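You operate a simulated robot arm through the tools that you are given. There is no shell and no other tool.

You run a simulated two-armed robot. Do the job below in one go: nothing can be reset, and whatever is moved stays where it is left.

JOB
On the bench top behind the sleeve block, fold the rag in half.

Only the result counts: the job must be done as asked and must still hold three seconds after the hand-in. Knocking over, shifting, dropping, spilling or breaking anything else fails it. Flat cloth is picked up by pressing the open fingertips on it (5 to 10 N) and closing them slowly along it; thin cloth reads only 2 to 8 mm in the jaws.

ROBOT AND FRAMES
Two 6-joint arms with two-finger grippers on one trunk, on a base that drives. Base frame: it is fixed to the floor where the robot stands at the start and does not move with it; the origin is under the middle of the robot, x ahead of it, y to its left, z up. Units: cm, rad, N and s.
The left shoulder is at the start at [3, 17.8, 91.3], the right one opposite. With the tool pointing down near the work surface each hand reaches from about 10 to 84 cm from the robot's upright axis, wherever it stands, measured 20 degrees to its own side. Places, roughly: bench top behind the sleeve block [-160, 80, 90]; rag [-175, 75, 100]. Payload 2.54 kg a hand.
The tool frame of a hand sits at the grasp point between the pads (the TCP): z along the fingers, y along the line on which they close. The tips reach 3 cm beyond it. The gripper opens to 11.6 cm. The gripper's body begins 9.5 cm behind the TCP.
Orientation is told as [roll, pitch, yaw] about the base's x, y, z axes, in that order, counted from this pose: with the fingers straight down and closing along the base's y, the tool's x points along the base's -x, its y along +y and its z along -z.

CONTROLS
- The arms move only by the tool send_rows. It takes "left_motion", "right_motion" or both (then of equal length, played together; a hand with none holds still); each is a list that holds one entry, the list of rows, each a list of 7 numbers: the shift along the tool's x, y, z in cm, then the turn, a rotation vector about the tool's x, y, z in rad, then the closure, from 0 (fully open) to 1 (shut). In form: [[[x, y, z, rx, ry, rz, claw], ...]]. A call has 1 to 20 rows; each row shifts and turns the commanded pose from where the row before left it, along the tool's axes as they then stand. A row lasts 0.2 s, in which the tool goes at most 5 cm and 0.15 rad; a call with a longer step from one row to the next is refused whole, and so is a gripper value outside its range. Where a pose cannot be reached the arm comes as near as it can. A force on the tool above 40 N (or 10 N above the force at the start of the call, whichever is more), or a blocked arm, ends the call early, and 0.2 s more pass. The fingers move at their own pace (about 15.3 cm/s each) and stop on an object; they squeeze with about 27 N. The grip force told is the motor's: it shows also when the fingers shut on nothing. Time passes only in rows, and 0.2 s behind the last, so rows that do not move let the fingers close. It gives the time, the measured TCP pose, the force on the tool (base axes), the opening and the grip force at its end, in the units of the frame above (readings bear some noise), with the torque about the TCP (base axes, N m) and any sound that the robot's microphone picked up.
- Cameras (640 x 400 px; columns grow to the right, rows downward): "scene" is now at [5.56, 0.5, 164.81]; the picture's right is [0.07, -1.00, 0.00], its down [-0.64, -0.04, -0.77] and it looks along [0.77, 0.05, -0.64] (base axes); focal length 254 px, centre (320, 200). "left" rides on the left gripper at [6.9, 1.5, -12.2] in its tool frame; the picture's right is [-0.21, 0.98, 0.00], its down [-0.83, -0.18, -0.53] and it looks along [-0.52, -0.11, 0.85] (tool axes); focal length 251 px, centre (320, 200). "right" rides on the right gripper at [6.9, -1.5, -12.2] in its tool frame; the picture's right is [0.21, 0.98, 0.00], its down [-0.83, 0.18, -0.53] and it looks along [-0.52, 0.11, 0.85] (tool axes); focal length 251 px, centre (320, 200). There is no depth. A picture from a camera that has moved, and an enlarged one, comes with that camera's place and axes in the base frame and with its lens.
- camera(camera): a new picture of that camera. It takes no simulated time.
- lift_body(by): slides the trunk up (or, below 0, down) by that many cm; the arms and the scene camera ride with it, the base frame stays. It gives what a move gives, with no picture.
- steer(legs): drives the robot by 1 to 6 legs, each [ahead, left, turn to the left] in cm, cm and rad, along the robot's own axes; the way and the turn of a leg run together, so that a leg with both is an arc; at most 150 cm and 3.142 rad a leg. The arms and the cameras ride along, it lands a little off, and it stops where it bumps. It gives what a move gives.
- aim_head(pan, tilt): turns the head with the scene camera to pan (to the left, within 2.496 rad either way) and tilt (down, from -0.506 to 1.204), counted from straight ahead of the robot. It gives what a move gives.
- inspect(camera, box): a new picture of the part [left, top, right, bottom] of that camera's present view, enlarged. It takes no simulated time.
- hand_in(): hands the job in; it is judged then, once.

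Nothing tells you exact positions but the pictures and the camera data. Unless the task says otherwise, let go and move clear before handing in.

The tools are called after "Call:" as a command line: name --argument value ..., lists and objects as JSON in quotes. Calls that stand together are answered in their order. send_rows: Moves the arms, as the interface text tells. Its arguments: {"type":"object","properties":{"left_motion":{"type":"array","items":{"type":"array","items":{"type":"array","items":{"type":"number"}}}},"right_motion":{"type":"array","items":{"type":"array","items":{"type":"array","items":{"type":"number"}}}}},"required":[]} The other tools are called the same way: lift_body (by) slides the trunk up or down; steer (legs) drives the base; aim_head (pan, tilt) turns the head that bears the scene camera; camera (camera) takes a picture; inspect (camera, box) takes an enlarged picture of a part of a camera's view; hand_in () hands the job in.

At the start:

```text
time: 0.0
left_eef_pos: [44.33, 21.63, 113.32]
left_ee_rot: [0.0, 0.0, 0.0]
left_contact_force: [0.4, -0.7, 0.5]
left_moment: [0.01, -0.02, 0.0]
left_grip_width: 11.59
left_finger_force: 0.0
right_eef_pos: [41.94, -19.66, 112.31]
right_ee_rot: [0.0, -0.001, -0.001]
right_contact_force: [-0.4, 0.2, 0.1]
right_moment: [-0.01, 0.0, 0.03]
right_grip_width: 11.6
right_finger_force: 0.0
trunk travel left (down, up): [-12.5, 41.5]
robot x, y, heading: [-0.38, 0.26, 0.0]
head pan, tilt: [0.068, 0.695]
```

scene: 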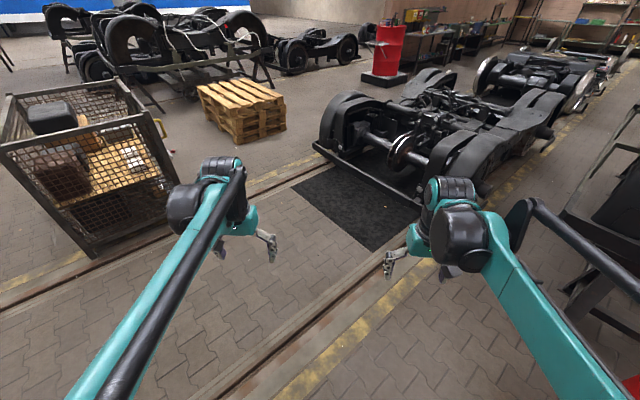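
right: 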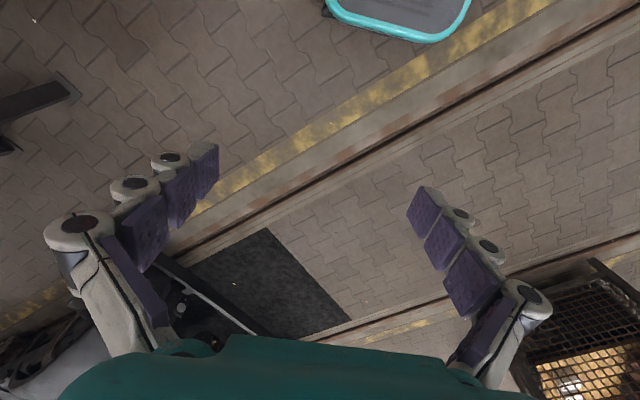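
left: 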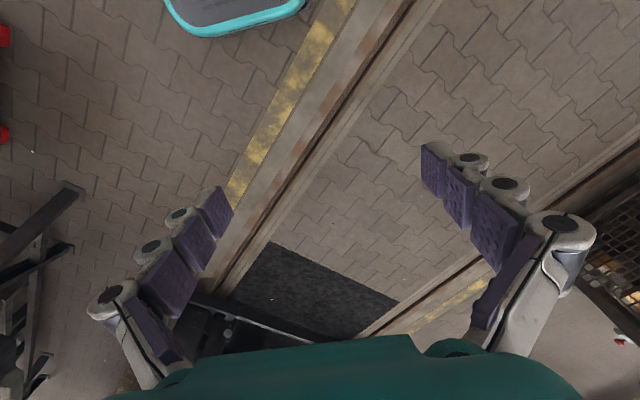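

The robot faces away from the bench; the rag should be behind me to the left, around [-175, 75, 100]. I'll turn the head to look there before driving.

Call:
aim_head --pan 2.49 --tilt 0.4

Call:
camera --camera "scene"

```text
time: 2.2
left_eef_pos: [44.27, 21.6, 113.36]
left_ee_rot: [-0.001, 0.0, 0.0]
left_contact_force: [-0.3, 0.4, -1.3]
left_moment: [-0.01, -0.02, -0.01]
left_grip_width: 11.59
left_finger_force: 0.1
right_eef_pos: [41.86, -19.69, 112.29]
right_ee_rot: [0.0, 0.001, -0.001]
right_contact_force: [-0.3, 0.1, -0.1]
right_moment: [0.0, -0.01, 0.01]
right_grip_width: 11.61
right_finger_force: 0.1
trunk travel left (down, up): [-12.5, 41.5]
robot x, y, heading: [0.29, -0.17, -0.003]
head pan, tilt: [2.491, 0.4]
```

```text
taken
camera scene: at [-10.31, 5.54, 167.45], right [0.61, 0.8, 0.0], down [0.31, -0.24, -0.92], along [-0.73, 0.56, -0.39], focal length 254 px, centre (320, 200)
```

scene: 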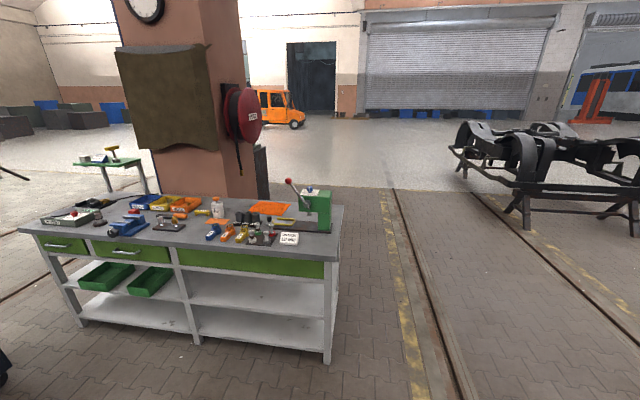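

I see a workbench with tools and a small orange cloth at about (268, 208), near a green press. I'll zoom in to identify the rag, the sleeve block and the neighbouring items.

Call:
inspect --camera "scene" --box '[180, 160, 360, 270]'

Call:
inspect --camera "scene" --box '[20, 160, 200, 270]'

```text
3.56 times, centred on (270, 215) of scene
camera zoom: at [-10.31, 5.54, 167.45], right [0.61, 0.8, 0.0], down [0.31, -0.24, -0.92], along [-0.73, 0.56, -0.39], focal length 902 px, centre (498, 147)
```

zoom: 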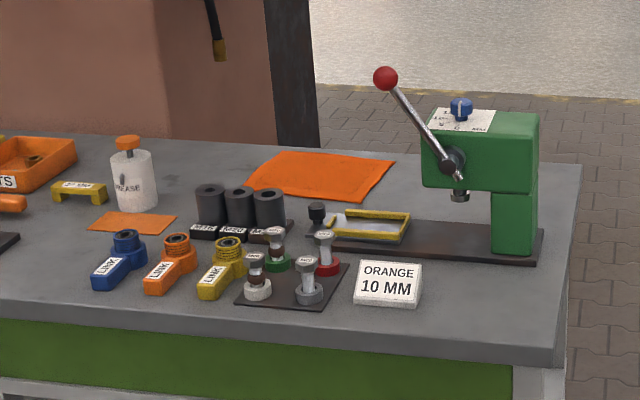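

```text
3.56 times, centred on (110, 215) of scene
camera zoom: at [-10.31, 5.54, 167.45], right [0.61, 0.8, 0.0], down [0.31, -0.24, -0.92], along [-0.73, 0.56, -0.39], focal length 902 px, centre (1067, 147)
```

zoom: 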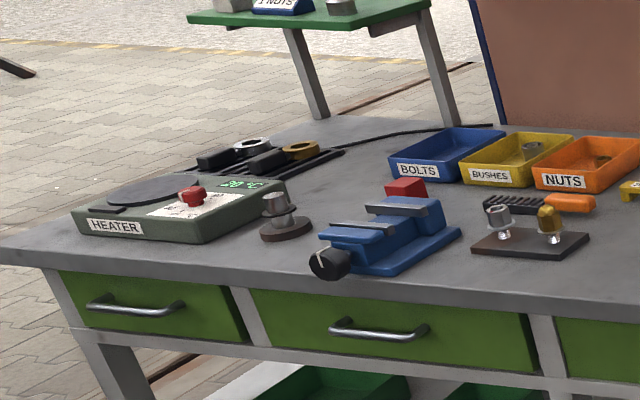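

The large orange cloth behind the three black sleeves is the rag, lying roughly at [-166, 79] near the far edge of the bench. It looks best reached from behind the bench, so I'll check the way around its right end first.

Call:
aim_head --pan 1.7 --tilt 0.5

Call:
camera --camera "scene"

```text
time: 3.3
left_eef_pos: [44.23, 21.57, 113.28]
left_ee_rot: [0.001, -0.001, -0.001]
left_contact_force: [-0.2, -1.0, -1.1]
left_moment: [0.0, 0.0, -0.01]
left_grip_width: 11.62
left_finger_force: 0.2
right_eef_pos: [41.89, -19.6, 112.37]
right_ee_rot: [0.0, 0.002, 0.001]
right_contact_force: [0.2, 0.2, -1.1]
right_moment: [-0.04, -0.03, -0.04]
right_grip_width: 11.56
right_finger_force: 0.0
trunk travel left (down, up): [-12.5, 41.5]
robot x, y, heading: [-0.02, -0.03, 0.001]
head pan, tilt: [1.7, 0.499]
```

```text
taken
camera scene: at [-4.12, 8.94, 166.53], right [0.99, 0.13, 0.0], down [0.06, -0.47, -0.88], along [-0.11, 0.87, -0.48], focal length 254 px, centre (320, 200)
```

scene: 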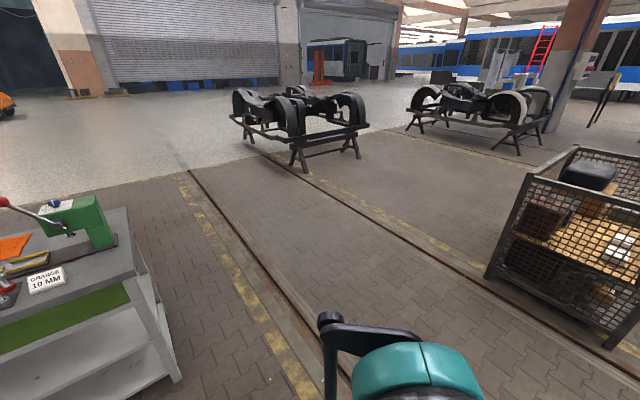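

The floor beside and behind the bench's right end is open. I'll turn left and drive past that end, then look at the back side.

Call:
steer --legs '[[0, 0, 1.9], [140, 0, 0]]'

Call:
aim_head --pan 1.2 --tilt 0.55

Call:
camera --camera "scene"

```text
time: 14.8
left_eef_pos: [-73.91, 170.23, 113.24]
left_ee_rot: [0.001, 0.001, 1.866]
left_contact_force: [0.5, 0.7, 0.1]
left_moment: [-0.04, -0.04, 0.01]
left_grip_width: 11.6
left_finger_force: 0.0
right_eef_pos: [-33.69, 180.03, 112.48]
right_ee_rot: [0.0, 0.0, 1.866]
right_contact_force: [1.0, 0.6, -0.5]
right_moment: [0.0, 0.03, -0.01]
right_grip_width: 11.6
right_finger_force: 0.0
trunk travel left (down, up): [-12.5, 41.5]
robot x, y, heading: [-40.52, 134.54, 1.865]
head pan, tilt: [1.7, 0.499]
```

```text
time: 15.7
left_eef_pos: [-73.84, 170.27, 113.41]
left_ee_rot: [0.0, -0.001, 1.867]
left_contact_force: [0.6, -0.7, 0.0]
left_moment: [0.0, 0.01, -0.03]
left_grip_width: 11.58
left_finger_force: 0.0
right_eef_pos: [-33.81, 179.9, 112.28]
right_ee_rot: [0.001, -0.002, 1.866]
right_contact_force: [0.6, 0.4, -0.3]
right_moment: [-0.02, 0.03, 0.02]
right_grip_width: 11.62
right_finger_force: 0.1
trunk travel left (down, up): [-12.5, 41.5]
robot x, y, heading: [-40.08, 134.13, 1.867]
head pan, tilt: [1.201, 0.55]
```

```text
taken
camera scene: at [-48.39, 131.9, 166.07], right [0.07, 1.0, 0.0], down [0.52, -0.04, -0.85], along [-0.85, 0.06, -0.52], focal length 254 px, centre (320, 200)
```

scene: 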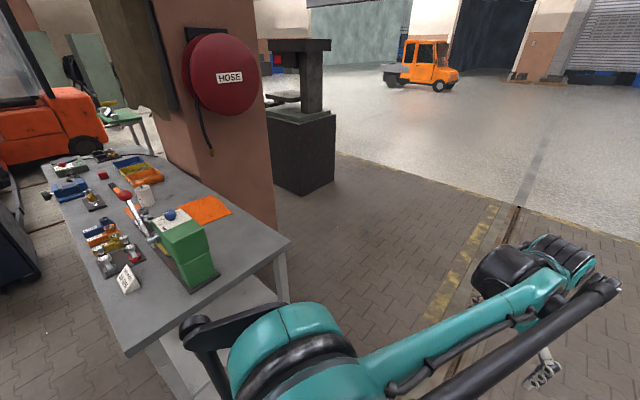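

From here the bench's back side shows a pillar standing close behind it, left of the rag as seen from the front. I'll zoom in to work out how much room there is behind the rag.

Call:
inspect --camera "scene" --box '[80, 130, 340, 330]'

Call:
inspect --camera "scene" --box '[140, 160, 300, 260]'

```text
2.00 times, centred on (210, 230) of scene
camera zoom: at [-48.39, 131.9, 166.07], right [0.07, 1.0, 0.0], down [0.52, -0.04, -0.85], along [-0.85, 0.06, -0.52], focal length 507 px, centre (540, 140)
```

zoom: 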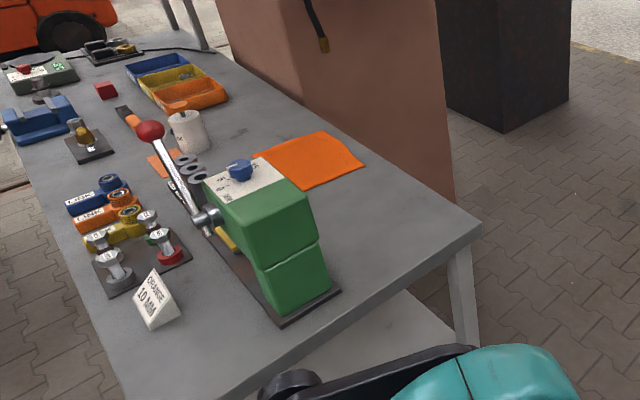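

```text
4.00 times, centred on (220, 210) of scene
camera zoom: at [-48.39, 131.9, 166.07], right [0.07, 1.0, 0.0], down [0.52, -0.04, -0.85], along [-0.85, 0.06, -0.52], focal length 1015 px, centre (720, 160)
```

zoom: 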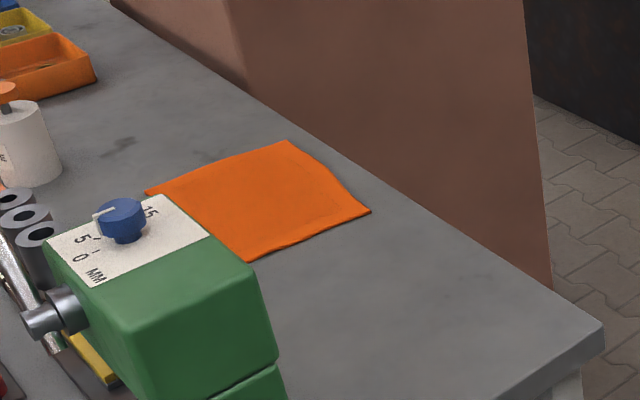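

The rag is on the bench top (top at z≈90) about 3–22 cm from the back edge. The back side is free next to the pillar with the hose reel, so I'll turn away from the bench, back up behind it and slide sideways towards the rag.

Call:
steer --legs '[[0, 0, -2.66], [-130, 0, 0]]'

Call:
aim_head --pan -0.9 --tilt 0.45

Call:
camera --camera "scene"

```text
time: 28.5
left_eef_pos: [-87.37, 209.8, 113.39]
left_ee_rot: [0.001, 0.002, -0.781]
left_contact_force: [-0.1, 0.2, -0.1]
left_moment: [0.0, 0.0, 0.01]
left_grip_width: 11.6
left_finger_force: 0.0
right_eef_pos: [-118.07, 182.15, 112.28]
right_ee_rot: [0.002, -0.001, -0.782]
right_contact_force: [0.4, -0.1, -0.4]
right_moment: [0.01, 0.0, 0.0]
right_grip_width: 11.61
right_finger_force: 0.1
trunk travel left (down, up): [-12.5, 41.5]
robot x, y, heading: [-133.94, 225.64, -0.784]
head pan, tilt: [1.201, 0.55]
```

```text
time: 30.5
left_eef_pos: [-87.28, 209.85, 113.37]
left_ee_rot: [0.001, 0.001, -0.782]
left_contact_force: [-0.1, -1.1, 0.0]
left_moment: [-0.03, -0.02, -0.01]
left_grip_width: 11.61
left_finger_force: 0.0
right_eef_pos: [-118.09, 182.15, 112.31]
right_ee_rot: [0.001, 0.0, -0.782]
right_contact_force: [0.0, 0.7, 0.0]
right_moment: [-0.03, 0.0, -0.02]
right_grip_width: 11.62
right_finger_force: 0.0
trunk travel left (down, up): [-12.5, 41.5]
robot x, y, heading: [-134.22, 225.07, -0.785]
head pan, tilt: [-0.901, 0.45]
```

```text
taken
camera scene: at [-137.02, 218.49, 166.98], right [-0.99, 0.11, 0.0], down [0.05, 0.43, -0.9], along [-0.1, -0.89, -0.44], focal length 254 px, centre (320, 200)
```

scene: 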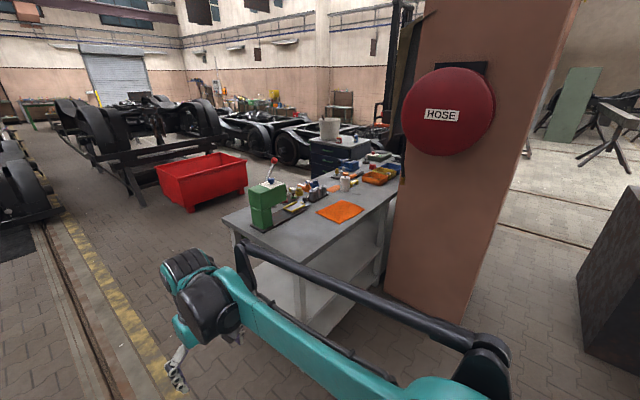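

Now the pillar foot is visible: its face is around 40 cm clear of the rag on my right side, so there's room to stand behind the rag. I'll slide right along the back of the bench, staying well behind it.

Call:
steer --legs '[[0, -119, 0]]'

Call:
aim_head --pan 0.0 --tilt 0.75

Call:
camera --camera "scene"

```text
time: 36.5
left_eef_pos: [-169.73, 126.08, 113.44]
left_ee_rot: [0.0, -0.002, -0.772]
left_contact_force: [-0.6, 0.0, 0.1]
left_moment: [0.0, 0.0, -0.05]
left_grip_width: 11.59
left_finger_force: 0.1
right_eef_pos: [-199.98, 98.15, 112.25]
right_ee_rot: [-0.001, -0.001, -0.771]
right_contact_force: [-0.7, 0.0, 0.2]
right_moment: [0.05, 0.01, 0.0]
right_grip_width: 11.58
right_finger_force: 0.1
trunk travel left (down, up): [-12.5, 41.5]
robot x, y, heading: [-216.67, 141.45, -0.775]
head pan, tilt: [-0.901, 0.45]
```

```text
time: 37.7
left_eef_pos: [-169.62, 126.28, 113.39]
left_ee_rot: [-0.001, 0.002, -0.773]
left_contact_force: [0.3, -0.3, -0.1]
left_moment: [-0.02, 0.0, -0.01]
left_grip_width: 11.59
left_finger_force: 0.1
right_eef_pos: [-200.02, 98.4, 112.33]
right_ee_rot: [0.001, 0.0, -0.771]
right_contact_force: [0.8, -0.4, -0.6]
right_moment: [0.01, 0.01, -0.01]
right_grip_width: 11.6
right_finger_force: 0.1
trunk travel left (down, up): [-12.5, 41.5]
robot x, y, heading: [-216.57, 141.25, -0.771]
head pan, tilt: [0.0, 0.75]
```

```text
taken
camera scene: at [-212.58, 137.78, 164.34], right [-0.7, -0.72, 0.0], down [-0.49, 0.48, -0.73], along [0.52, -0.51, -0.68], focal length 254 px, centre (320, 200)
```

scene: 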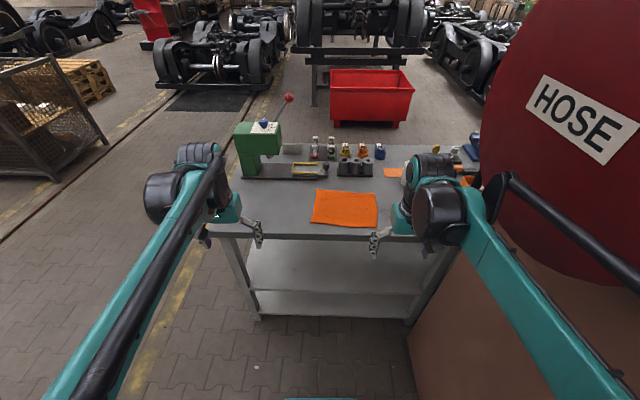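

I'm now behind the bench, facing it, with the rag straight ahead and the hose reel close on my right. I'll zoom in on the rag to measure its corners and check how near the reel is to the right arm.

Call:
inspect --camera "scene" --box '[280, 150, 420, 240]'

Call:
aim_head --pan -0.9 --tilt 0.3

Call:
camera --camera "scene"

```text
4.44 times, centred on (350, 195) of scene
camera zoom: at [-212.58, 137.78, 164.34], right [-0.7, -0.72, 0.0], down [-0.49, 0.48, -0.73], along [0.52, -0.51, -0.68], focal length 1127 px, centre (187, 222)
```

zoom: 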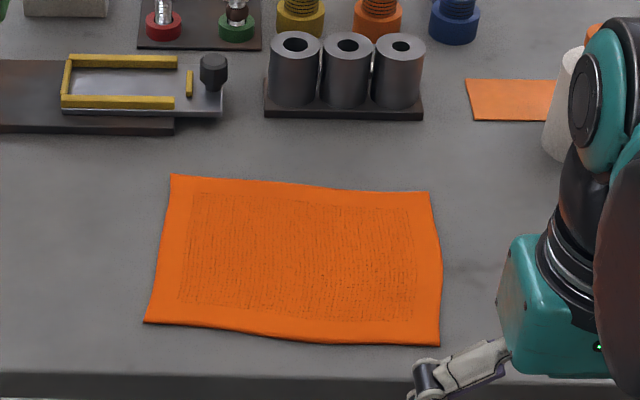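

```text
time: 38.9
left_eef_pos: [-169.62, 126.13, 113.33]
left_ee_rot: [0.0, 0.0, -0.772]
left_contact_force: [-0.2, -0.6, 0.4]
left_moment: [0.0, -0.01, -0.02]
left_grip_width: 11.62
left_finger_force: 0.0
right_eef_pos: [-200.0, 98.36, 112.22]
right_ee_rot: [0.0, 0.0, -0.77]
right_contact_force: [0.6, 0.0, -0.6]
right_moment: [0.0, -0.03, -0.01]
right_grip_width: 11.62
right_finger_force: 0.1
trunk travel left (down, up): [-12.5, 41.5]
robot x, y, heading: [-216.5, 141.69, -0.767]
head pan, tilt: [-0.901, 0.3]
```

```text
taken
camera scene: at [-219.45, 134.27, 168.37], right [-0.99, 0.1, 0.0], down [0.03, 0.29, -0.96], along [-0.1, -0.95, -0.3], focal length 254 px, centre (320, 200)
```

scene: 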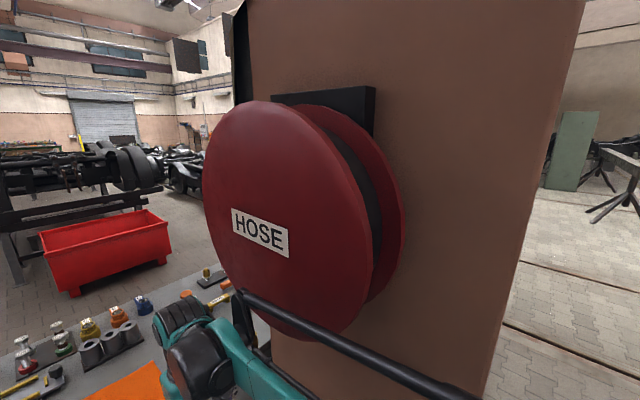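

The rag is a neat 25.5 × 20 cm rectangle: corners about B(-182,78), C(-162,94) on my side and A(-169,62), D(-150,79) on the far side. The hose reel is within about 30 cm of my right side, so I'll tuck the right hand in, step left, angle slightly right, and then move in.

Call:
send_rows --right_motion '[[[0, 2, 0, 0, 0, 0, 0], [0, 2, 0, 0, 0, 0, 0], [0, 2, 0, 0, 0, 0, 0], [0, 0, 0, 0, 0, 0, 0]]]'

Call:
steer --legs '[[0, 16, 0], [0, 0, -0.28]]'

Call:
camera --camera "scene"

```text
time: 39.9
left_eef_pos: [-169.68, 126.32, 113.35]
left_ee_rot: [0.001, -0.001, -0.77]
left_contact_force: [-0.5, 0.2, 0.3]
left_moment: [0.0, -0.02, -0.01]
left_grip_width: 11.6
left_finger_force: 0.0
right_eef_pos: [-195.83, 102.63, 112.37]
right_ee_rot: [-0.001, 0.0, -0.772]
right_contact_force: [0.4, -0.4, -1.2]
right_moment: [0.01, -0.01, -0.02]
right_grip_width: 11.6
right_finger_force: 0.1
trunk travel left (down, up): [-12.5, 41.5]
robot x, y, heading: [-216.38, 141.45, -0.773]
head pan, tilt: [-0.901, 0.3]
```

```text
time: 42.2
left_eef_pos: [-164.35, 125.73, 113.31]
left_ee_rot: [0.0, -0.001, -1.039]
left_contact_force: [-0.5, -0.3, 0.2]
left_moment: [0.0, -0.01, 0.03]
left_grip_width: 11.6
left_finger_force: 0.2
right_eef_pos: [-195.96, 110.03, 112.38]
right_ee_rot: [-0.001, 0.001, -1.042]
right_contact_force: [-0.3, -1.0, -1.0]
right_moment: [0.01, -0.03, 0.0]
right_grip_width: 11.61
right_finger_force: 0.0
trunk travel left (down, up): [-12.5, 41.5]
robot x, y, heading: [-205.53, 153.23, -1.042]
head pan, tilt: [-0.901, 0.3]
```

```text
taken
camera scene: at [-210.26, 146.75, 168.37], right [-0.93, 0.36, 0.0], down [0.11, 0.28, -0.96], along [-0.35, -0.89, -0.3], focal length 254 px, centre (320, 200)
```

scene: 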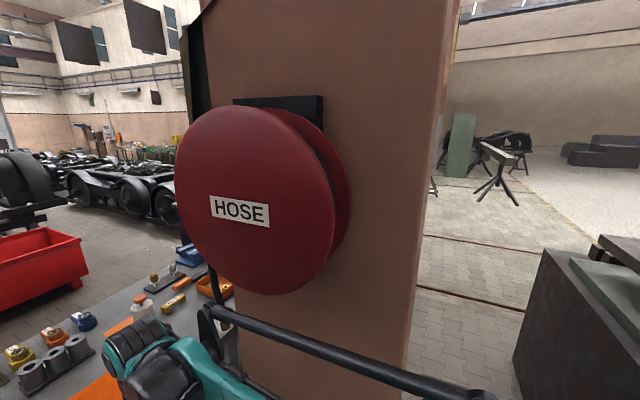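

The right arm is clear of the reel with margin. I'll now move left a little and forward to the bench, then look down at the rag.

Call:
steer --legs '[[0, 6.3, 0], [28, 0, 0]]'

Call:
camera --camera "scene"

Call:
aim_head --pan -0.1 --tilt 0.95

Call:
camera --camera "scene"

Call:
camera --camera "right"

Call:
camera --camera "left"

```text
time: 44.7
left_eef_pos: [-144.49, 104.79, 113.35]
left_ee_rot: [-0.001, 0.0, -1.035]
left_contact_force: [-0.5, -0.1, -0.8]
left_moment: [0.02, 0.02, 0.03]
left_grip_width: 11.6
left_finger_force: 0.0
right_eef_pos: [-176.13, 88.97, 112.3]
right_ee_rot: [-0.001, 0.0, -1.036]
right_contact_force: [-0.1, -0.5, -0.1]
right_moment: [0.05, 0.04, -0.01]
right_grip_width: 11.6
right_finger_force: 0.0
trunk travel left (down, up): [-12.5, 41.5]
robot x, y, heading: [-185.58, 131.94, -1.038]
head pan, tilt: [-0.901, 0.3]
```

```text
taken
camera scene: at [-190.45, 125.66, 168.37], right [-0.93, 0.36, 0.0], down [0.11, 0.28, -0.96], along [-0.34, -0.89, -0.3], focal length 254 px, centre (320, 200)
```

scene: 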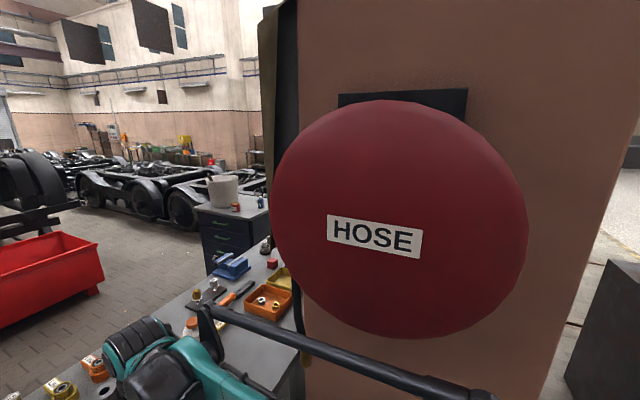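

```text
time: 45.9
left_eef_pos: [-144.64, 104.97, 113.34]
left_ee_rot: [-0.001, 0.0, -1.035]
left_contact_force: [0.2, 0.1, 0.0]
left_moment: [0.01, -0.01, -0.02]
left_grip_width: 11.58
left_finger_force: 0.1
right_eef_pos: [-176.1, 89.08, 112.33]
right_ee_rot: [-0.001, -0.001, -1.037]
right_contact_force: [0.1, -0.2, 0.0]
right_moment: [0.03, -0.01, -0.03]
right_grip_width: 11.61
right_finger_force: 0.1
trunk travel left (down, up): [-12.5, 41.5]
robot x, y, heading: [-185.82, 131.81, -1.038]
head pan, tilt: [-0.099, 0.949]
```

```text
taken
camera scene: at [-184.13, 127.9, 162.79], right [-0.91, -0.42, 0.0], down [-0.34, 0.74, -0.58], along [0.24, -0.53, -0.81], focal length 254 px, centre (320, 200)
```

scene: 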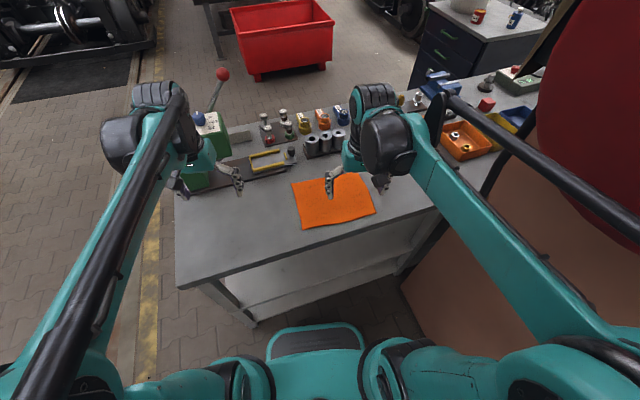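

```text
taken
camera right: at [-180.91, 94.26, 124.5], right [0.73, 0.68, 0.0], down [0.58, -0.62, 0.53], along [0.36, -0.39, -0.85], focal length 251 px, centre (320, 200)
```

right: 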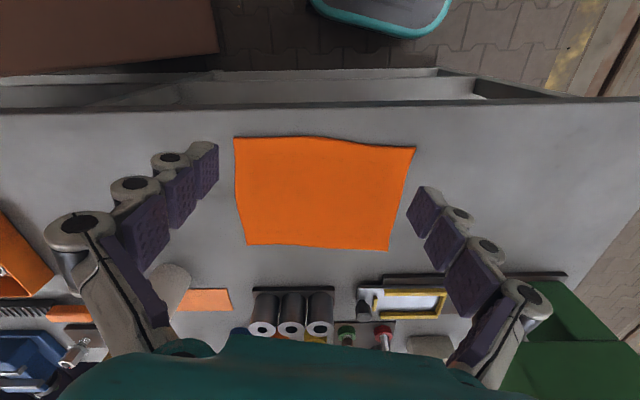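

```text
taken
camera left: at [-146.78, 111.62, 125.41], right [0.95, 0.31, 0.0], down [0.26, -0.8, 0.53], along [0.17, -0.51, -0.85], focal length 251 px, centre (320, 200)
```

left: 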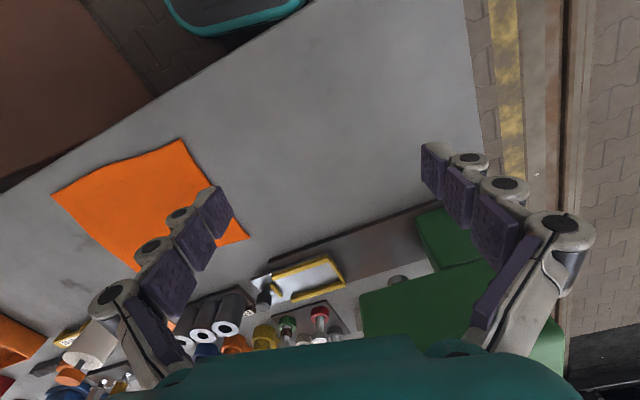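

Both wrist cameras see the rag clearly; triangulation confirms B(-182.1,77.8), C(-162.4,94.2), A(-169.4,62.3), D(-149.7,78.9) at z≈90.3. I'll turn both hands to align with the rag's near long edge, and hover the right hand near corner B and the left near corner C with the jaws about 5 cm open.

Call:
send_rows --right_motion '[[[0, 0, 0, 0, 0, -0.08, 0.2], [0, 0, 0, 0, 0, -0.081, 0.4], [-1.0, -1.307, 2.35, 0, 0, 0, 0.57], [-1.0, -1.307, 2.35, 0, 0, 0, 0.57], [-1.0, -1.307, 2.35, 0, 0, 0, 0.57], [-1.0, -1.307, 2.35, 0, 0, 0, 0.57], [-1.0, -1.307, 2.35, 0, 0, 0, 0.57], [-1.0, -1.307, 2.35, 0, 0, 0, 0.57], [0, 0, 0, 0, 0, 0, 0.57]]]'

Call:
send_rows --left_motion '[[[0, 0, 0, 0, 0, -0.08, 0.2], [0, 0, 0, 0, 0, -0.081, 0.4], [0.21, -2.73, 1.7, 0, 0, 0, 0.57], [0.21, -2.73, 1.7, 0, 0, 0, 0.57], [0.21, -2.73, 1.7, 0, 0, 0, 0.57], [0.21, -2.73, 1.7, 0, 0, 0, 0.57], [0.21, -2.73, 1.7, 0, 0, 0, 0.57], [0.21, -2.73, 1.7, 0, 0, 0, 0.57], [0.21, -2.73, 1.7, 0, 0, 0, 0.57], [0.21, -2.73, 1.7, 0, 0, 0, 0.57], [0.21, -2.7, 1.7, 0, 0, 0, 0.57], [0, 0, 0, 0, 0, 0, 0.57]]]'

Call:
camera --camera "scene"

Call:
camera --camera "right"

Call:
camera --camera "left"

```text
time: 47.9
left_eef_pos: [-144.62, 104.9, 113.39]
left_ee_rot: [0.0, -0.001, -1.036]
left_contact_force: [0.3, -0.6, -0.5]
left_moment: [0.0, 0.0, -0.01]
left_grip_width: 11.59
left_finger_force: 0.0
right_eef_pos: [-178.38, 79.45, 98.27]
right_ee_rot: [0.001, -0.001, -0.876]
right_contact_force: [0.6, -0.2, 0.1]
right_moment: [0.0, -0.01, -0.02]
right_grip_width: 4.98
right_finger_force: 0.1
trunk travel left (down, up): [-12.5, 41.5]
robot x, y, heading: [-185.67, 132.38, -1.037]
head pan, tilt: [-0.099, 0.949]
```

```text
time: 50.5
left_eef_pos: [-164.79, 90.52, 98.34]
left_ee_rot: [-0.002, -0.001, -0.878]
left_contact_force: [0.6, -0.8, -0.2]
left_moment: [0.01, -0.01, -0.01]
left_grip_width: 4.99
left_finger_force: 0.0
right_eef_pos: [-178.34, 79.52, 98.46]
right_ee_rot: [-0.001, 0.0, -0.877]
right_contact_force: [-0.6, 0.2, -1.1]
right_moment: [0.01, -0.02, 0.01]
right_grip_width: 4.99
right_finger_force: 0.1
trunk travel left (down, up): [-12.5, 41.5]
robot x, y, heading: [-185.48, 131.69, -1.037]
head pan, tilt: [-0.099, 0.949]
```

```text
taken
camera scene: at [-184.1, 127.94, 162.78], right [-0.91, -0.42, 0.0], down [-0.34, 0.74, -0.58], along [0.24, -0.53, -0.81], focal length 254 px, centre (320, 200)
```

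scene: 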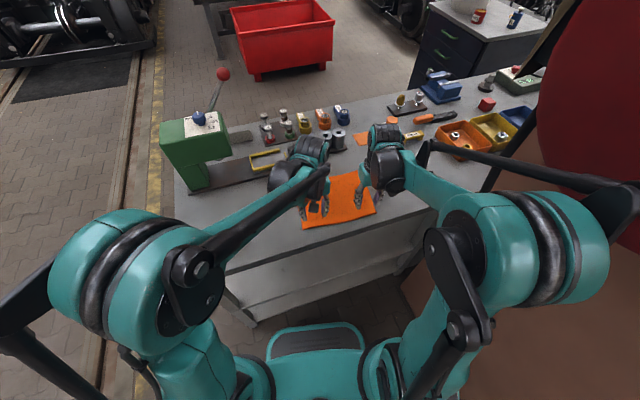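

```text
taken
camera right: at [-183.92, 83.93, 110.47], right [0.61, 0.79, 0.0], down [0.67, -0.52, 0.53], along [0.42, -0.33, -0.85], focal length 251 px, centre (320, 200)
```

right: 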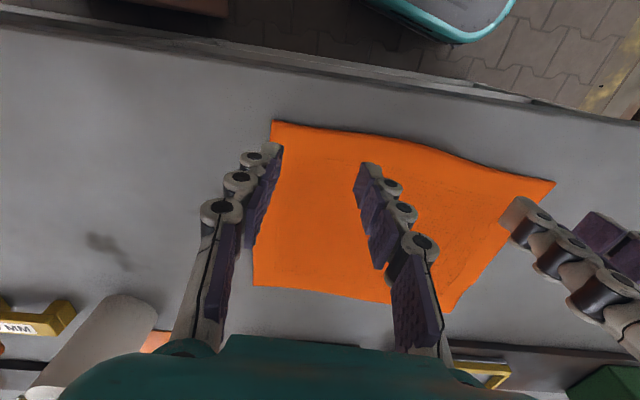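

```text
taken
camera left: at [-168.01, 96.86, 110.3], right [0.89, 0.46, 0.0], down [0.39, -0.75, 0.53], along [0.25, -0.47, -0.85], focal length 251 px, centre (320, 200)
```

left: 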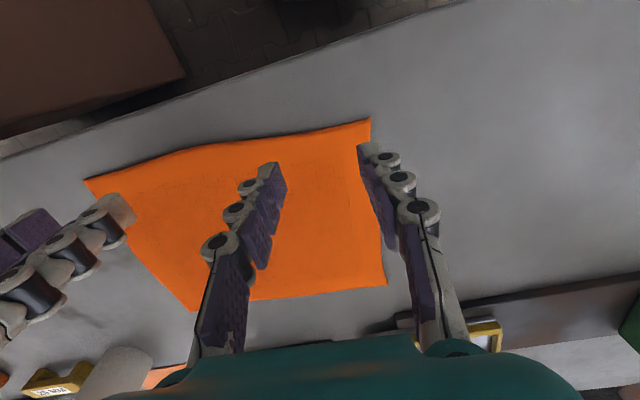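

Both hands hover above the near edge, aligned with it and inside the rag's corners. Before pressing down, I'll check how close the right elbow is to the hose reel.

Call:
aim_head --pan -0.8 --tilt 0.7

Call:
camera --camera "scene"

```text
time: 51.5
left_eef_pos: [-164.77, 90.57, 98.23]
left_ee_rot: [0.0, -0.001, -0.875]
left_contact_force: [-0.6, 0.1, -0.5]
left_moment: [0.01, -0.03, -0.01]
left_grip_width: 5.0
left_finger_force: 0.1
right_eef_pos: [-178.32, 79.55, 98.3]
right_ee_rot: [0.0, -0.001, -0.875]
right_contact_force: [-0.4, 0.1, 0.7]
right_moment: [-0.02, 0.02, -0.03]
right_grip_width: 4.99
right_finger_force: 0.1
trunk travel left (down, up): [-12.5, 41.5]
robot x, y, heading: [-185.57, 132.16, -1.039]
head pan, tilt: [-0.799, 0.7]
```

```text
taken
camera scene: at [-189.4, 126.29, 164.76], right [-0.96, 0.26, 0.0], down [0.17, 0.62, -0.76], along [-0.2, -0.74, -0.64], focal length 254 px, centre (320, 200)
```

scene: 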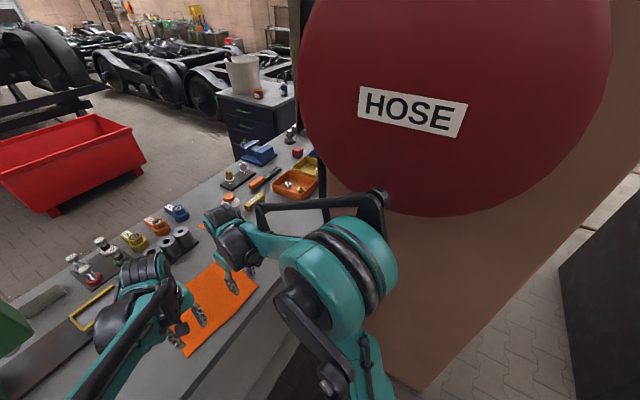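

The right elbow is roughly 8 cm clear of the reel and will move away from it during the fold. Next I lower both hands to just above the cloth, then creep down to contact.

Call:
send_rows --right_motion '[[[0, 0, 1.0, 0, 0, 0, 0.57], [0, 0, 1.0, 0, 0, 0, 0.57], [0, 0, 1.0, 0, 0, 0, 0.57], [0, 0, 0.8, 0, 0, 0, 0.57], [0, 0, 0, 0, 0, 0, 0.57]]]' --left_motion '[[[0, 0, 1.0, 0, 0, 0, 0.57], [0, 0, 1.0, 0, 0, 0, 0.57], [0, 0, 1.0, 0, 0, 0, 0.57], [0, 0, 0.8, 0, 0, 0, 0.57], [0, 0, 0, 0, 0, 0, 0.57]]]'

Call:
aim_head --pan -0.1 --tilt 0.95

Call:
camera --camera "right"

Call:
camera --camera "left"

```text
time: 52.7
left_eef_pos: [-164.89, 90.65, 94.22]
left_ee_rot: [0.0, -0.001, -0.876]
left_contact_force: [-0.5, 0.2, -0.1]
left_moment: [0.02, 0.0, -0.03]
left_grip_width: 4.99
left_finger_force: 0.0
right_eef_pos: [-178.36, 79.52, 94.42]
right_ee_rot: [0.001, 0.0, -0.876]
right_contact_force: [0.9, -0.5, 0.2]
right_moment: [0.01, -0.02, -0.02]
right_grip_width: 4.98
right_finger_force: 0.1
trunk travel left (down, up): [-12.5, 41.5]
robot x, y, heading: [-185.78, 131.94, -1.04]
head pan, tilt: [-0.799, 0.7]
```

```text
time: 53.8
left_eef_pos: [-164.77, 90.61, 94.25]
left_ee_rot: [-0.001, -0.001, -0.875]
left_contact_force: [0.3, 0.1, -0.5]
left_moment: [0.0, -0.01, 0.0]
left_grip_width: 5.0
left_finger_force: 0.1
right_eef_pos: [-178.28, 79.5, 94.66]
right_ee_rot: [0.0, -0.002, -0.876]
right_contact_force: [-0.6, -0.6, -0.8]
right_moment: [0.01, -0.04, 0.01]
right_grip_width: 4.98
right_finger_force: 0.0
trunk travel left (down, up): [-12.5, 41.5]
robot x, y, heading: [-185.93, 131.99, -1.038]
head pan, tilt: [-0.099, 0.949]
```

```text
taken
camera right: at [-183.92, 83.87, 106.66], right [0.61, 0.79, 0.0], down [0.67, -0.52, 0.53], along [0.42, -0.33, -0.85], focal length 251 px, centre (320, 200)
```

right: 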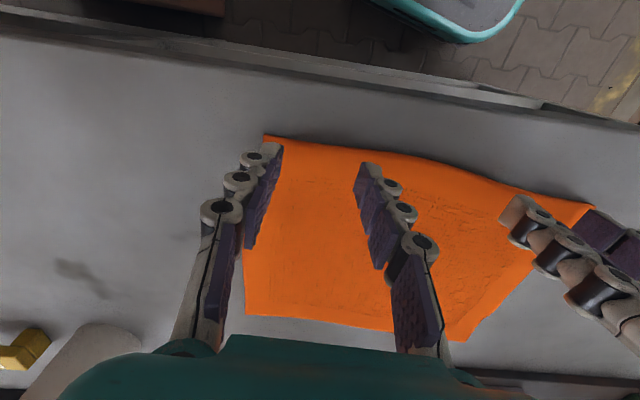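

```text
taken
camera left: at [-167.98, 96.89, 106.29], right [0.89, 0.46, 0.0], down [0.39, -0.75, 0.53], along [0.25, -0.47, -0.85], focal length 251 px, centre (320, 200)
```

left: 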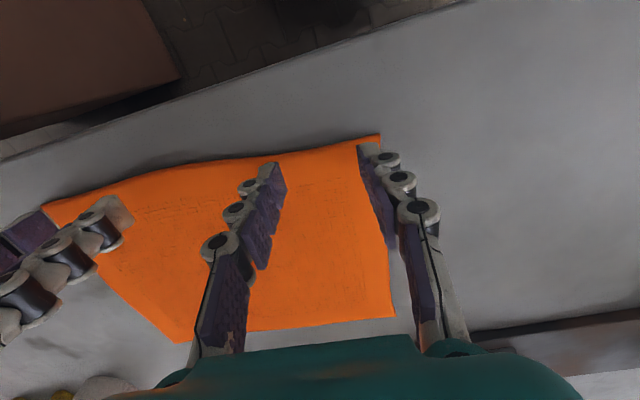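

Both hands are about 1 cm above the cloth with fingertips inside the near edge. I'll creep down in small steps until I read contact force.

Call:
send_rows --right_motion '[[[0, 0, 0.25, 0, 0, 0, 0.57], [0, 0, 0.25, 0, 0, 0, 0.57], [0, 0, 0.2, 0, 0, 0, 0.57], [0, 0, 0, 0, 0, 0, 0.57]]]' --left_motion '[[[0, 0, 0.2, 0, 0, 0, 0.57], [0, 0, 0.1, 0, 0, 0, 0.57], [0, 0, 0.1, 0, 0, 0, 0.57], [0, 0, 0, 0, 0, 0, 0.57]]]'

```text
time: 54.8
left_eef_pos: [-164.6, 90.61, 93.9]
left_ee_rot: [-0.001, -0.001, -0.876]
left_contact_force: [0.1, 0.4, 0.0]
left_moment: [0.06, 0.01, -0.02]
left_grip_width: 4.98
left_finger_force: 0.1
right_eef_pos: [-178.32, 79.41, 93.85]
right_ee_rot: [-0.001, -0.001, -0.876]
right_contact_force: [0.2, -0.4, -0.7]
right_moment: [-0.04, -0.02, 0.0]
right_grip_width: 4.99
right_finger_force: 0.1
trunk travel left (down, up): [-12.5, 41.5]
robot x, y, heading: [-185.56, 131.79, -1.04]
head pan, tilt: [-0.099, 0.949]
```

Call:
send_rows --right_motion '[[[0, 0, 0.1, 0, 0, 0, 0.57], [0, 0, 0.1, 0, 0, 0, 0.57], [0, 0, 0.1, 0, 0, 0, 0.57], [0, 0, 0, 0, 0, 0, 0.57]]]' --left_motion '[[[0, 0, 0.1, 0, 0, 0, 0.57], [0, 0, 0.1, 0, 0, 0, 0.57], [0, 0, 0.1, 0, 0, 0, 0.57], [0, 0, 0, 0, 0, 0, 0.57]]]'

```text
time: 55.8
left_eef_pos: [-164.7, 90.58, 93.57]
left_ee_rot: [-0.001, 0.0, -0.877]
left_contact_force: [-0.3, -0.1, -0.8]
left_moment: [0.01, -0.04, 0.01]
left_grip_width: 5.01
left_finger_force: 0.1
right_eef_pos: [-178.26, 79.49, 93.51]
right_ee_rot: [-0.001, -0.001, -0.877]
right_contact_force: [-0.1, -0.5, 1.4]
right_moment: [-0.01, 0.02, 0.03]
right_grip_width: 5.0
right_finger_force: 0.1
trunk travel left (down, up): [-12.5, 41.5]
robot x, y, heading: [-186.02, 131.94, -1.04]
head pan, tilt: [-0.099, 0.949]
```

No contact yet with tips near z≈90.5. I'll keep creeping down in 1 mm steps on both hands.

Call:
send_rows --right_motion '[[[0, 0, 0.1, 0, 0, 0, 0.57], [0, 0, 0.1, 0, 0, 0, 0.57], [0, 0, 0, 0, 0, 0, 0.57]]]' --left_motion '[[[0, 0, 0.1, 0, 0, 0, 0.57], [0, 0, 0.1, 0, 0, 0, 0.57], [0, 0, 0, 0, 0, 0, 0.57]]]'

```text
time: 56.6
left_eef_pos: [-164.63, 90.63, 93.37]
left_ee_rot: [0.0, -0.002, -0.877]
left_contact_force: [-1.4, -1.1, 1.2]
left_moment: [-0.02, 0.04, -0.01]
left_grip_width: 5.0
left_finger_force: 0.4
right_eef_pos: [-178.38, 79.57, 93.22]
right_ee_rot: [-0.001, 0.0, -0.875]
right_contact_force: [1.2, -0.5, 8.2]
right_moment: [-0.01, -0.1, 0.02]
right_grip_width: 5.05
right_finger_force: 1.1
trunk travel left (down, up): [-12.5, 41.5]
robot x, y, heading: [-185.53, 131.92, -1.039]
head pan, tilt: [-0.099, 0.949]
```

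The right hand now presses at about 8 N; the left is just touching. I'll lower only the left by another millimetre.

Call:
send_rows --left_motion '[[[0, 0, 0.08, 0, 0, 0, 0.57], [0, 0, 0, 0, 0, 0, 0.57]]]'

```text
time: 57.2
left_eef_pos: [-164.55, 90.68, 93.19]
left_ee_rot: [0.0, -0.003, -0.876]
left_contact_force: [-0.7, -2.1, 3.9]
left_moment: [-0.09, 0.05, 0.0]
left_grip_width: 5.05
left_finger_force: 1.0
right_eef_pos: [-178.26, 79.53, 93.17]
right_ee_rot: [0.0, 0.001, -0.875]
right_contact_force: [0.6, -0.4, 8.3]
right_moment: [0.06, -0.14, -0.02]
right_grip_width: 5.07
right_finger_force: 0.4
trunk travel left (down, up): [-12.5, 41.5]
robot x, y, heading: [-185.74, 131.99, -1.038]
head pan, tilt: [-0.099, 0.949]
```

Call:
send_rows --left_motion '[[[0, 0, 0.06, 0, 0, 0, 0.57], [0, 0, 0, 0, 0, 0, 0.57]]]'

Call:
camera --camera "scene"

```text
time: 57.8
left_eef_pos: [-164.62, 90.67, 93.21]
left_ee_rot: [0.001, -0.001, -0.876]
left_contact_force: [-1.3, -1.6, 12.1]
left_moment: [-0.17, 0.24, 0.02]
left_grip_width: 4.85
left_finger_force: 6.9
right_eef_pos: [-178.25, 79.51, 93.13]
right_ee_rot: [0.0, 0.001, -0.876]
right_contact_force: [0.7, 1.5, 14.4]
right_moment: [0.26, -0.32, 0.01]
right_grip_width: 4.9
right_finger_force: 6.9
trunk travel left (down, up): [-12.5, 41.5]
robot x, y, heading: [-185.75, 132.49, -1.04]
head pan, tilt: [-0.099, 0.949]
```

```text
taken
camera scene: at [-184.15, 128.02, 162.79], right [-0.91, -0.42, 0.0], down [-0.34, 0.74, -0.58], along [0.24, -0.53, -0.81], focal length 254 px, centre (320, 200)
```

scene: 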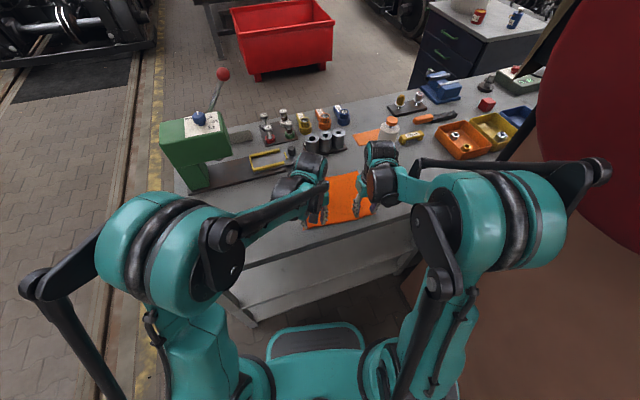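

Forces rose to 12–14 N on their own, slightly above the wanted range. I'll ease both hands up by half a millimetre and recheck.

Call:
send_rows --right_motion '[[[0, 0, -0.06, 0, 0, 0, 0.57], [0, 0, 0, 0, 0, 0, 0.57]]]' --left_motion '[[[0, 0, -0.04, 0, 0, 0, 0.57], [0, 0, 0, 0, 0, 0, 0.57]]]'

Call:
camera --camera "right"

Call:
camera --camera "left"

```text
time: 58.4
left_eef_pos: [-164.71, 90.73, 93.25]
left_ee_rot: [-0.001, -0.001, -0.874]
left_contact_force: [-1.4, -1.6, 8.5]
left_moment: [-0.11, 0.18, -0.02]
left_grip_width: 4.87
left_finger_force: 6.5
right_eef_pos: [-178.31, 79.38, 93.26]
right_ee_rot: [0.0, 0.002, -0.876]
right_contact_force: [0.4, 1.2, 5.1]
right_moment: [0.06, -0.09, -0.02]
right_grip_width: 5.02
right_finger_force: 0.4
trunk travel left (down, up): [-12.5, 41.5]
robot x, y, heading: [-186.04, 132.13, -1.038]
head pan, tilt: [-0.099, 0.949]
```

```text
taken
camera right: at [-183.91, 83.81, 105.41], right [0.61, 0.79, 0.0], down [0.67, -0.52, 0.53], along [0.42, -0.33, -0.85], focal length 251 px, centre (320, 200)
```

right: 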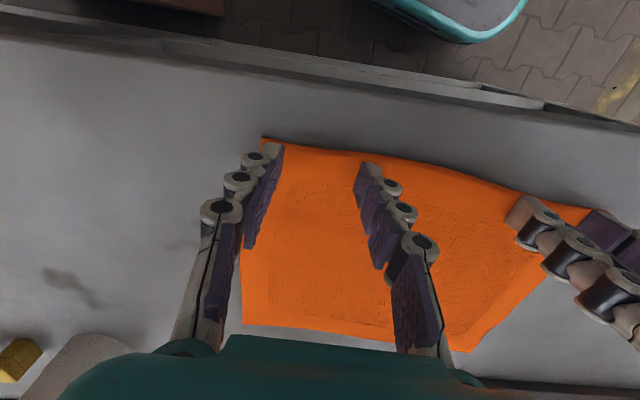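

```text
taken
camera left: at [-167.91, 97.04, 105.28], right [0.89, 0.46, 0.0], down [0.39, -0.75, 0.53], along [0.25, -0.47, -0.85], focal length 251 px, centre (320, 200)
```

left: 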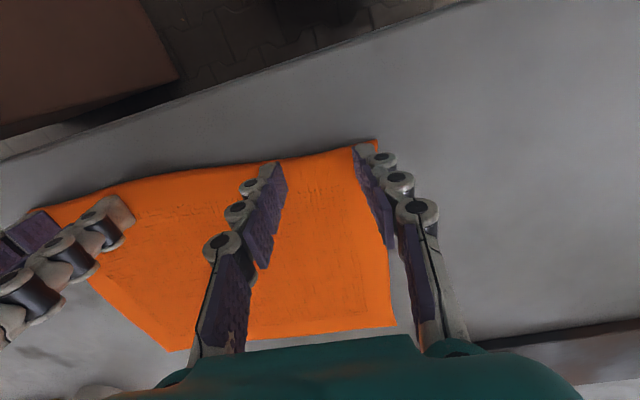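

Forces are now about 5 N (right) and 8.5 N (left), in range. I'll close both grippers slowly along the cloth.

Call:
send_rows --right_motion '[[[0, 0, 0.02, 0, 0, 0, 0.59], [0, 0, 0, 0, 0, 0, 0.61], [0, 0, 0, 0, 0, 0, 0.63], [0, 0, 0, 0, 0, 0, 0.66], [0, 0, 0, 0, 0, 0, 0.69], [0, 0, 0, 0, 0, 0, 0.72], [0, 0, 0, 0, 0, 0, 0.75], [0, 0, 0, 0, 0, 0, 0.78]]]' --left_motion '[[[0, 0, 0, 0, 0, 0, 0.59], [0, 0, 0, 0, 0, 0, 0.61], [0, 0, 0, 0, 0, 0, 0.63], [0, 0, 0, 0, 0, 0, 0.66], [0, 0, 0, 0, 0, 0, 0.69], [0, 0, 0, 0, 0, 0, 0.72], [0, 0, 0, 0, 0, 0, 0.75], [0, 0, 0, 0, 0, 0, 0.78]]]'

Call:
camera --camera "right"

Call:
camera --camera "left"

```text
time: 60.2
left_eef_pos: [-164.73, 90.74, 93.2]
left_ee_rot: [0.0, -0.001, -0.876]
left_contact_force: [-0.9, 0.4, 8.1]
left_moment: [-0.02, 0.06, 0.0]
left_grip_width: 2.62
left_finger_force: 0.0
right_eef_pos: [-178.43, 79.47, 93.11]
right_ee_rot: [-0.001, 0.0, -0.876]
right_contact_force: [0.5, 0.4, 8.3]
right_moment: [0.04, -0.05, 0.04]
right_grip_width: 2.5
right_finger_force: 0.1
trunk travel left (down, up): [-12.5, 41.5]
robot x, y, heading: [-185.32, 131.89, -1.038]
head pan, tilt: [-0.099, 0.949]
```

```text
taken
camera right: at [-183.95, 83.83, 105.43], right [0.61, 0.79, 0.0], down [0.67, -0.52, 0.53], along [0.42, -0.33, -0.85], focal length 251 px, centre (320, 200)
```

right: 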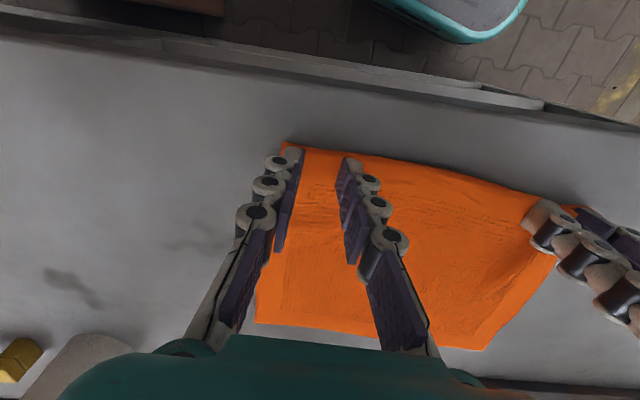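

```text
taken
camera left: at [-167.91, 97.07, 105.29], right [0.89, 0.46, 0.0], down [0.39, -0.75, 0.53], along [0.25, -0.47, -0.85], focal length 251 px, centre (320, 200)
```

left: 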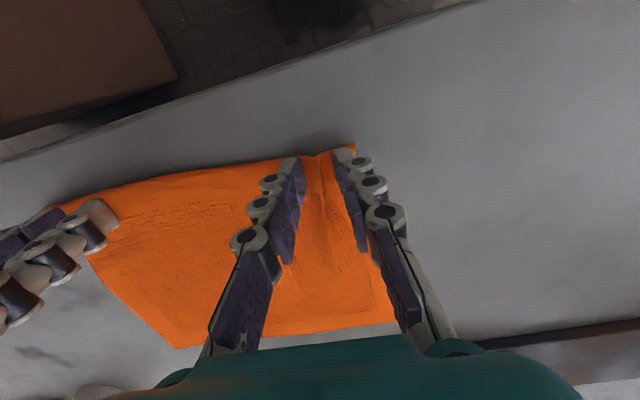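

The cloth is gathering between the fingers as the corners are drawn in, at about 8 N each. I'll finish closing slowly.

Call:
send_rows --right_motion '[[[0, 0, 0, 0, 0, 0, 0.81], [0, 0, 0, 0, 0, 0, 0.84], [0, 0, 0, 0, 0, 0, 0.87], [0, 0, 0, 0, 0, 0, 0.9], [0, 0, 0, 0, 0, 0, 0.93], [0, 0, 0, 0, 0, 0, 0.96], [0, 0, 0, 0, 0, 0, 0.98], [0, 0, 0, 0, 0, 0, 1.0], [0, 0, 0, 0, 0, 0, 1.0], [0, 0, 0, 0, 0, 0, 1.0]]]' --left_motion '[[[0, 0, 0, 0, 0, 0, 0.81], [0, 0, 0, 0, 0, 0, 0.84], [0, 0, 0, 0, 0, 0, 0.87], [0, 0, 0, 0, 0, 0, 0.9], [0, 0, 0, 0, 0, 0, 0.93], [0, 0, 0, 0, 0, 0, 0.96], [0, 0, 0, 0, 0, 0, 0.98], [0, 0, 0, 0, 0, 0, 1.0], [0, 0, 0, 0, 0, 0, 1.0], [0, 0, 0, 0, 0, 0, 1.0]]]'

Call:
camera --camera "right"

Call:
camera --camera "left"

```text
time: 62.4
left_eef_pos: [-164.72, 90.67, 93.25]
left_ee_rot: [0.0, 0.001, -0.877]
left_contact_force: [-0.8, 0.0, 3.6]
left_moment: [0.0, -0.02, -0.01]
left_grip_width: 0.41
left_finger_force: 27.1
right_eef_pos: [-178.34, 79.42, 93.27]
right_ee_rot: [0.0, -0.001, -0.877]
right_contact_force: [0.5, 0.7, 0.3]
right_moment: [0.02, 0.01, -0.01]
right_grip_width: 0.0
right_finger_force: 27.2
trunk travel left (down, up): [-12.5, 41.5]
robot x, y, heading: [-185.9, 131.85, -1.039]
head pan, tilt: [-0.099, 0.949]
```

```text
taken
camera right: at [-183.92, 83.77, 105.39], right [0.61, 0.79, 0.0], down [0.67, -0.52, 0.53], along [0.42, -0.33, -0.85], focal length 251 px, centre (320, 200)
```

right: 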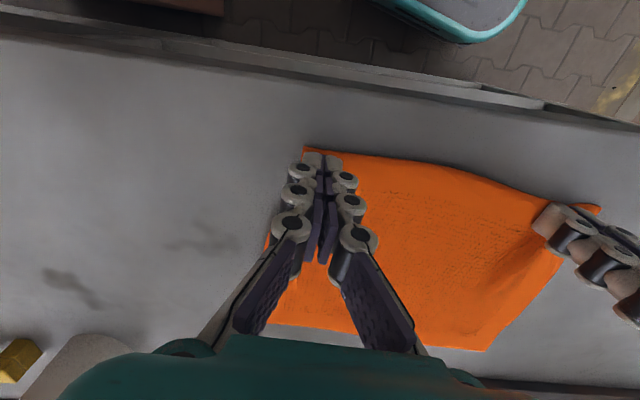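

```text
taken
camera left: at [-167.9, 96.99, 105.27], right [0.89, 0.46, 0.0], down [0.39, -0.75, 0.53], along [0.25, -0.47, -0.85], focal length 251 px, centre (320, 200)
```

left: 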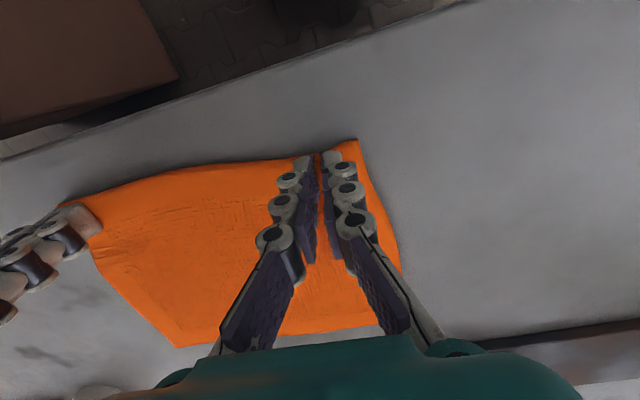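

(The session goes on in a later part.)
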